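You operate a simulated robot arm through the tools that you are given. There is no shell and no other tool. Be economical: measure what you need, move in short steps, check, and stop when the job is done.

Carry out the task below with a simulated robot arm. There is one attempt and no reset: what you move stays moved.

TASK
Put one of the purple cloths from the top of the grey bench on the round teal pad.
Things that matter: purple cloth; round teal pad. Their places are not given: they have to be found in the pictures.

It is judged by the outcome, as a careful person would: the job done as asked, and still so three seconds after it is handed in. It fails if anything else is knocked over, pushed out of place, dropped, spilled or broken.

THE ROBOT
A 6-joint arm with a two-finger parallel gripper, fixed in place. Base frame: the origin is at the foot of the arm, x ahead of it, y to its left, z up; the work surface is at about z = 0. Lengths are in m, angles in rad, forces in N, time in s.
With the tool pointing down near the work surface it reaches from about 0.16 to 0.42 m from the base axis. Its first joint turns from -1.152 to 1.152 rad. Payload 1.57 kg.
Tool frame: the origin (TCP) lies between the finger pads and is the grasp point; the fingertips stand 0.03 m ahead of it; z points along the fingers, y is the line along which they close. The gripper opens to 0.08 m. The fingers are 0.017 m wide and 0.012 m thick; the gripper's body (0.04 by 0.082 m) begins 0.08 m behind the TCP.
Orientation is told as [roll, pitch, yaw] about the base's x, y, z axes, in that order, counted from this pose: with the fingers straight down and closing along the base's y, the tool's x points along the base's -x, its y along +y and its z along -z.

THE INTERFACE
- The arm moves only by the tool servo_tool. Its argument "motion" is a list of rows, each a list of 5 numbers: the closure in counts, from 0 (fully open) to 255 (shut), then the shift along the base's x, y, z in units of 100 mm (1.0 is 100 mm), then the turn about the base's z in units of 60 degrees (1.0 is 60 degrees). In form: [[fingers, dx, dy, dz, twist], ...]. A call has 1 to 12 rows; each row is the pose to reach, as a shift and turn from the pose commanded when the call began. A call with a number of a shift or a turn outside -1 to 1 is refused whole. A row lasts 0.2 s, in which the tool goes at most 0.05 m and 0.15 rad; a call with a longer step from one row to the next is refused whole, and so is a gripper value outside its range. A pose out of reach is approached as far as the arm can. The call stops where the force on the tool passes 40 N (or 10 N more than at its start, if that is more) or the arm is blocked; 0.2 s more then pass. The fingers move at their own pace (about 0.153 m/s each) and stop on an object; they squeeze with about 42 N. The grip force told is the motor's: it shows also when the fingers shut on nothing. Time passes only in rows, and 0.2 s behind the last, so rows that repeat a pose let the fingers close. It gives the time, the measured TCP pose, the force on the tool (base axes), the opening and the grip force at its end, in the units of the frame above (readings bear some noise).
- Cameras (640 x 400 px; columns grow to the right, rows downward): "scene" is fixed at [0.0529, -0.3135, 0.4437]; the picture's right is [0.82, -0.57, 0.00], its down [-0.31, -0.45, -0.84] and it looks along [0.48, 0.69, -0.55] (base axes); focal length 309 px, centre (320, 200). "wrist" rides on the gripper at [-0.032, 0, -0.078] in the tool frame; the picture's right is [0.00, -1.00, 0.00], its down [0.97, 0.00, -0.24] and it looks along [0.24, 0.00, 0.97] (tool axes); focal length 218 px, centre (320, 200).
- capture(camera): a new picture of that camera. No time passes.
- probe_pixels(camera, pixels): for up to 12 pixels [column, row] of the newest picture of that camera ("zoom" is the newest enlarged one), the place [x, y, z] in the base frame of the surface seen there, good to about 0.003 m, but the place of the scene camera against the robot may be out by one fixed shift of up to 0.025 m in any direction. No time passes.
- enlarge(camera, box): a new picture of the part [left, top, right, bottom] of that camera's present view, enlarged. No time passes.
- sign_off(): hands the job in; it is judged then, once.

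Work in short steps. Measure before you move; look again where a grasp or a placing could have gone wrong, and mend it. You have 60 turns and 30 pictures in all, the two below and enlarged ones among them. Open the gripper and draw the arm clear of the work before you hand the job in, unless the task says otherwise; then end with one line.

The tools are called after ">>>" as name(argument=value, ...) on one line, values as JSON. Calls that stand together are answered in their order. servo_tool: Moves the arm, as the interface text tells. Its arguments: {"type":"object","properties":{"motion":{"type":"array"}},"required":["motion"]} The other tools are called the same way: capture (camera) takes a picture; probe_pixels (camera, pixels) gives the place of the surface under pixels of a picture; enlarge (camera, box) takes an enlarged picture of a part of a camera's view; sign_off () hands the job in.

At the start:

```text
time_s: 0.0
eef_pos: [0.2728, -0.0633, 0.2184]
orientation: [0.0, 0.0, 0.002]
ft_force: [-0.4, 0.5, -0.6]
grip_width: 0.0799
grasp_force: 0.0
```

scene: 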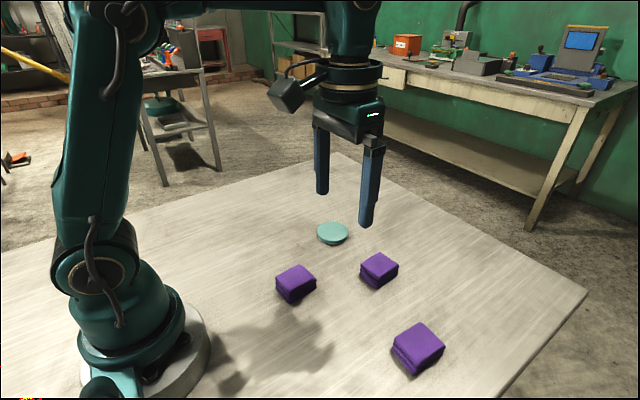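
wrist: 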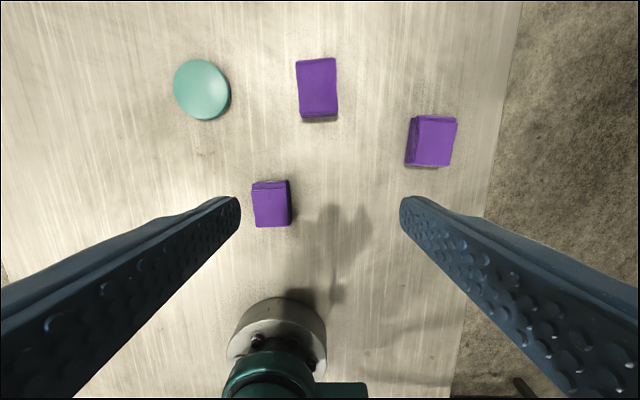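

The pictures show three purple folded cloths (wrist px ~[271,204], [317,88], [432,141]) and the teal pad at [202,89]. I probe their tops, edges and the surrounding surface.

>>> probe_pixels(camera="wrist", pixels=[[271, 207], [256, 190], [288, 190], [256, 224], [288, 224], [317, 88], [432, 141], [202, 89], [178, 89], [226, 95], [200, 150], [271, 245]])

>>> enlarge(camera="scene", box=[250, 200, 470, 390])

>>> enlarge(camera="wrist", box=[160, 40, 480, 240])

```text
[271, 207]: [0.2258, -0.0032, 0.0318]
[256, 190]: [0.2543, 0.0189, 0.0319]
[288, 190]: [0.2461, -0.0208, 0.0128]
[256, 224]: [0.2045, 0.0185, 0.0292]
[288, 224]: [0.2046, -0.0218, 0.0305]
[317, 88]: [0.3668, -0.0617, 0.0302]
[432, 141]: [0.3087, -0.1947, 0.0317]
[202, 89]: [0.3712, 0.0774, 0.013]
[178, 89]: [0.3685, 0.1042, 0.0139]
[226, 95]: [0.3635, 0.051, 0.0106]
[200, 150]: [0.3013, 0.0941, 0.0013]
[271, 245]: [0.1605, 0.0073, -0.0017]
```

```text
2.11 times, centred on (360, 295) of scene
```

zoom: 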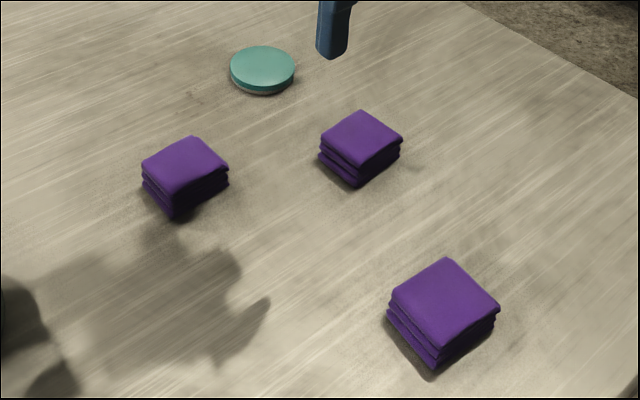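

```text
2.00 times, centred on (320, 140) of wrist
```

zoom: 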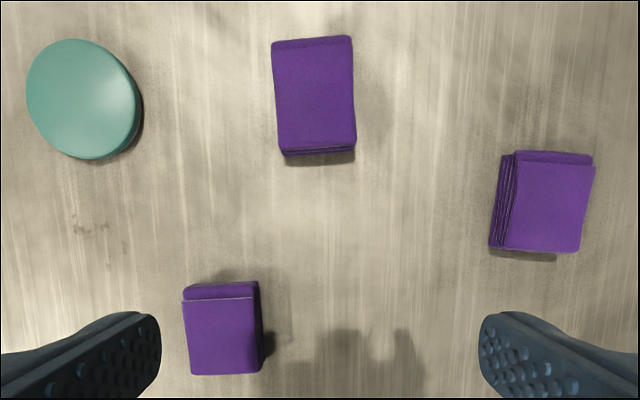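

The surface is at z≈0 and the pad's top at ~0.013, centre (0.37, 0.077). The nearest cloth is centred at about (0.228, -0.002), ~0.042 wide in y, top 0.031, and has clear space on both sides. I move above it and look again.

>>> servo_tool(motion=[[0, -0.15, 0.2, -0.25, 0], [0, -0.3, 0.4, -0.5, 0], [0, -0.45, 0.61, -0.75, 0], [0, -0.45, 0.61, -1, 0], [0, -0.45, 0.61, -1, 0]])

>>> capture(camera="wrist")

```text
time_s: 1.2
eef_pos: [0.2265, -0.0035, 0.1191]
orientation: [-0.001, 0.001, 0.001]
ft_force: [-0.9, 0.6, 0.3]
grip_width: 0.0799
grasp_force: 0.0
```

```text
25 pictures are left
```

wrist: 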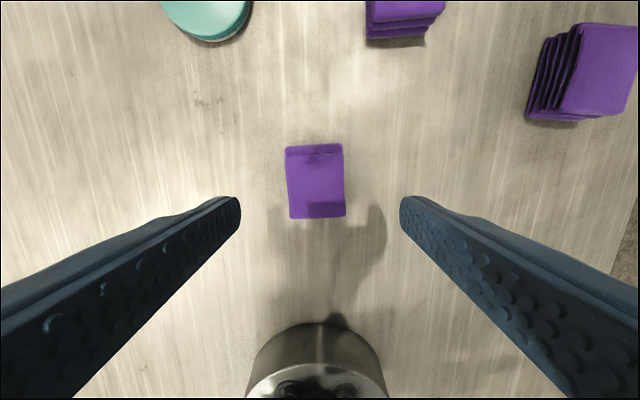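

>>> probe_pixels(camera="wrist", pixels=[[316, 185], [292, 160], [340, 160], [294, 213], [342, 213], [315, 148], [315, 214]])

```text
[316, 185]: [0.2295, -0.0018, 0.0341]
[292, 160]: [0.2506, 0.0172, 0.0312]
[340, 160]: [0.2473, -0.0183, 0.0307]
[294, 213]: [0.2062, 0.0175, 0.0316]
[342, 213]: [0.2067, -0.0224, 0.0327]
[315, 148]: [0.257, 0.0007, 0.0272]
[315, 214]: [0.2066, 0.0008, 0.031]
```

The cloth is centred at (0.230, -0.001), square to the fingers. I descend to TCP z≈0.036 (fingertips ~6 mm above the bench) and close.

>>> servo_tool(motion=[[0, 0.03, 0.01, -0.3, 0], [0, 0.03, 0.02, -0.6, 0], [0, 0.03, 0.02, -0.82, 0], [0, 0.03, 0.02, -0.82, 0], [255, 0.03, 0.02, -0.82, 0], [255, 0.03, 0.02, -0.82, 0], [255, 0.03, 0.02, -0.82, 0]])

```text
time_s: 2.8
eef_pos: [0.2296, -0.0021, 0.0381]
orientation: [0.0, 0.001, -0.001]
ft_force: [-0.4, -0.5, 0.9]
grip_width: 0.0454
grasp_force: 42.3
```

The fingers stopped on the cloth (opening 0.045, 42 N). I lift and look.

>>> servo_tool(motion=[[255, 0, 0, 0.2, 0], [255, 0, 0, 0.5, 0], [255, 0, 0, 0.8, 0], [255, 0, 0, 0.8, 0]])

>>> capture(camera="wrist")

>>> capture(camera="scene")

```text
time_s: 3.8
eef_pos: [0.2303, -0.0, 0.1187]
orientation: [-0.001, 0.001, 0.001]
ft_force: [-0.1, 0.9, -0.1]
grip_width: 0.0449
grasp_force: 42.7
```

```text
24 pictures are left
```

wrist: 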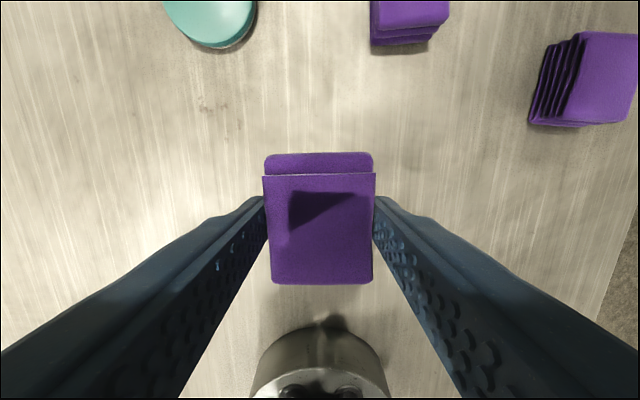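

```text
23 pictures are left
```

scene: 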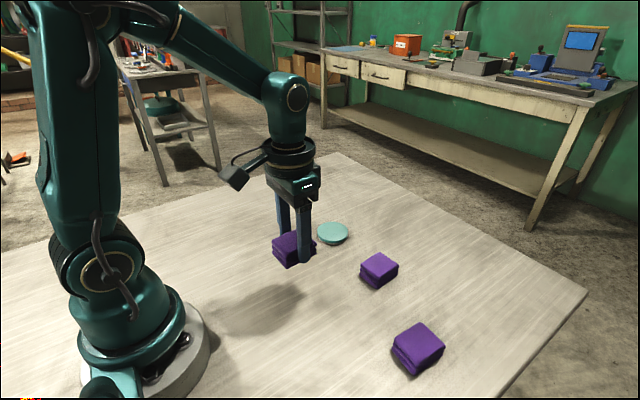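

The cloth is held squarely. I carry it part-way to the pad at height and measure the pad more closely.

>>> servo_tool(motion=[[255, 0.2, 0.2, 0, 0], [255, 0.4, 0.4, 0, 0], [255, 0.6, 0.6, 0, 0], [255, 0.75, 0.75, 0, 0], [255, 0.75, 0.75, 0, 0]])

>>> capture(camera="wrist")

```text
time_s: 5.0
eef_pos: [0.3072, 0.0757, 0.1181]
orientation: [0.0, 0.0, 0.001]
ft_force: [0.7, -0.2, -0.7]
grip_width: 0.0448
grasp_force: 42.2
```

```text
22 pictures are left
```

wrist: 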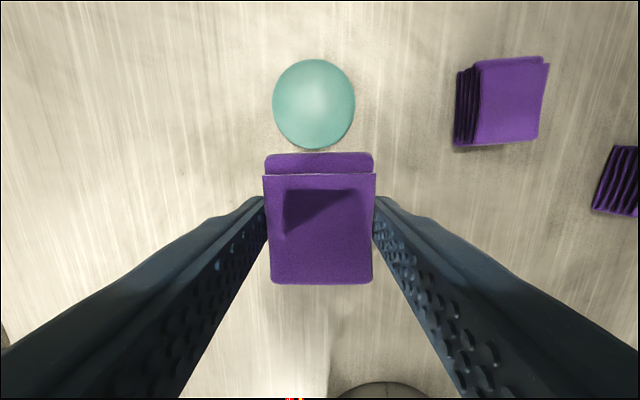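

>>> probe_pixels(camera="wrist", pixels=[[314, 64], [314, 144], [277, 104], [351, 104], [314, 104], [318, 177], [318, 280], [318, 156], [268, 230], [371, 230]])

```text
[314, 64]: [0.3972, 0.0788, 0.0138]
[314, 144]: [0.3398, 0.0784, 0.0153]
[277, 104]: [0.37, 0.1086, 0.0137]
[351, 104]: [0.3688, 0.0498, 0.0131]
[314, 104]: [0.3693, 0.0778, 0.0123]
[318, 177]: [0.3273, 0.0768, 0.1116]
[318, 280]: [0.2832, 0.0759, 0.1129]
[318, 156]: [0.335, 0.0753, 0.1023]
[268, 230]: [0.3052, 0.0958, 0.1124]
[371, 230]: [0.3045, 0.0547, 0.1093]
```

The pad centre is (0.369, 0.079), top ~0.0135, and the held cloth is centred near (0.308, 0.075). I move over it and descend partly, then to where the cloth's underside just meets the pad.

>>> servo_tool(motion=[[255, 0.2, 0.02, 0, 0], [255, 0.4, 0.04, 0, 0], [255, 0.61, 0.04, 0, 0], [255, 0.61, 0.04, -0.2, 0], [255, 0.61, 0.04, -0.4, 0], [255, 0.61, 0.04, -0.55, 0], [255, 0.61, 0.04, -0.65, 0], [255, 0.61, 0.04, -0.65, 0]])

>>> enlarge(camera="scene", box=[260, 160, 420, 260])

```text
time_s: 6.8
eef_pos: [0.3659, 0.0785, 0.0519]
orientation: [-0.001, 0.001, -0.001]
ft_force: [0.1, -0.5, -0.9]
grip_width: 0.0449
grasp_force: 42.1
```

```text
4.00 times, centred on (340, 210) of scene
```

zoom: 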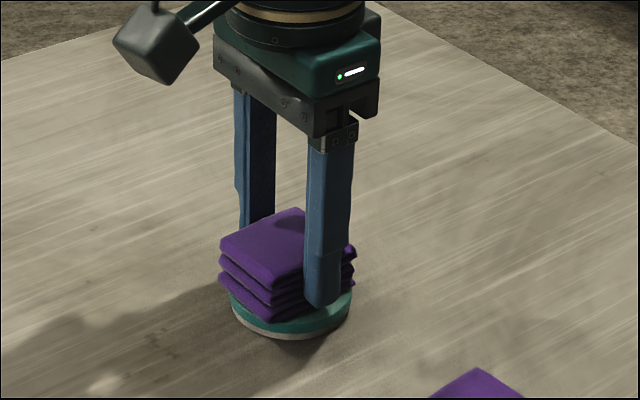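

The cloth sits just over the pad, fingertips clear. I lower 2 mm more, checking the force.

>>> servo_tool(motion=[[255, 0.01, 0, -0.01, 0], [255, 0.01, 0, -0.02, 0]])

```text
time_s: 7.4
eef_pos: [0.367, 0.0781, 0.0516]
orientation: [-0.001, 0.0, 0.0]
ft_force: [-3.9, -1.3, 8.0]
grip_width: 0.0446
grasp_force: 41.9
```

Contact is felt (8 N up), so the cloth rests on the pad. I release, then rise straight up.

>>> servo_tool(motion=[[180, 0, 0, 0.01, 0], [120, 0, 0, 0.01, 0], [0, 0, 0, 0.01, 0], [0, 0, 0, 0.01, 0], [0, 0, 0, 0.01, 0], [0, 0, 0, 0.3, 0], [0, 0, 0, 0.6, 0], [0, 0, 0, 0.9, 0], [0, -0.3, 0, 0.9, 0], [0, -0.6, 0, 0.9, 0], [0, -0.6, 0, 0.9, 0]])

>>> capture(camera="wrist")

>>> enlarge(camera="scene", box=[260, 160, 420, 260])

```text
time_s: 9.8
eef_pos: [0.3058, 0.0789, 0.1398]
orientation: [0.0, -0.003, 0.0]
ft_force: [-0.1, 0.7, 0.4]
grip_width: 0.0802
grasp_force: 0.0
```

```text
20 pictures are left
```

wrist: 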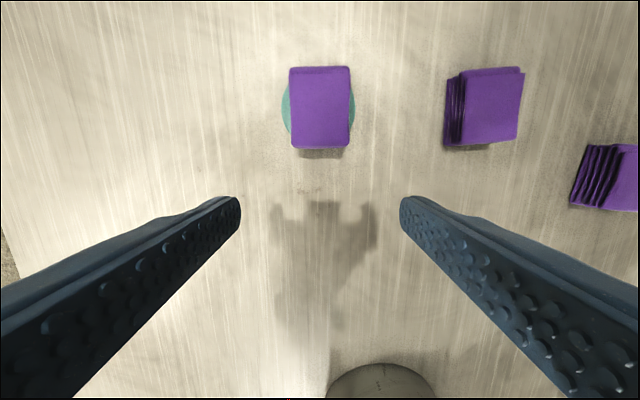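

```text
4.00 times, centred on (340, 210) of scene
```

zoom: 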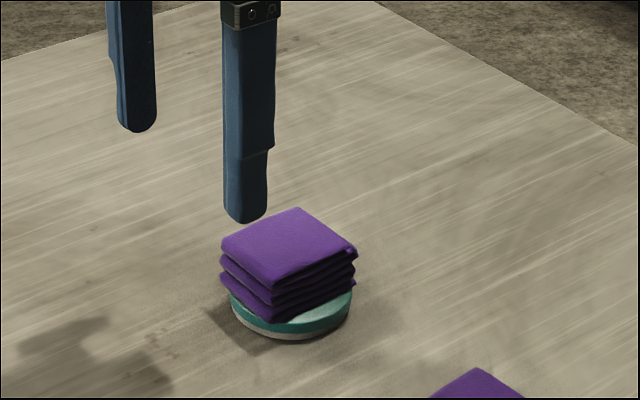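

The cloth lies centred on the pad, the other cloths are untouched and the arm is clear, so I hand it in.

>>> sign_off()

```text
The job is handed in.
```

One purple cloth is resting on the round teal pad, roughly centred; the gripper is open and clear of it, and the other two cloths were not touched.
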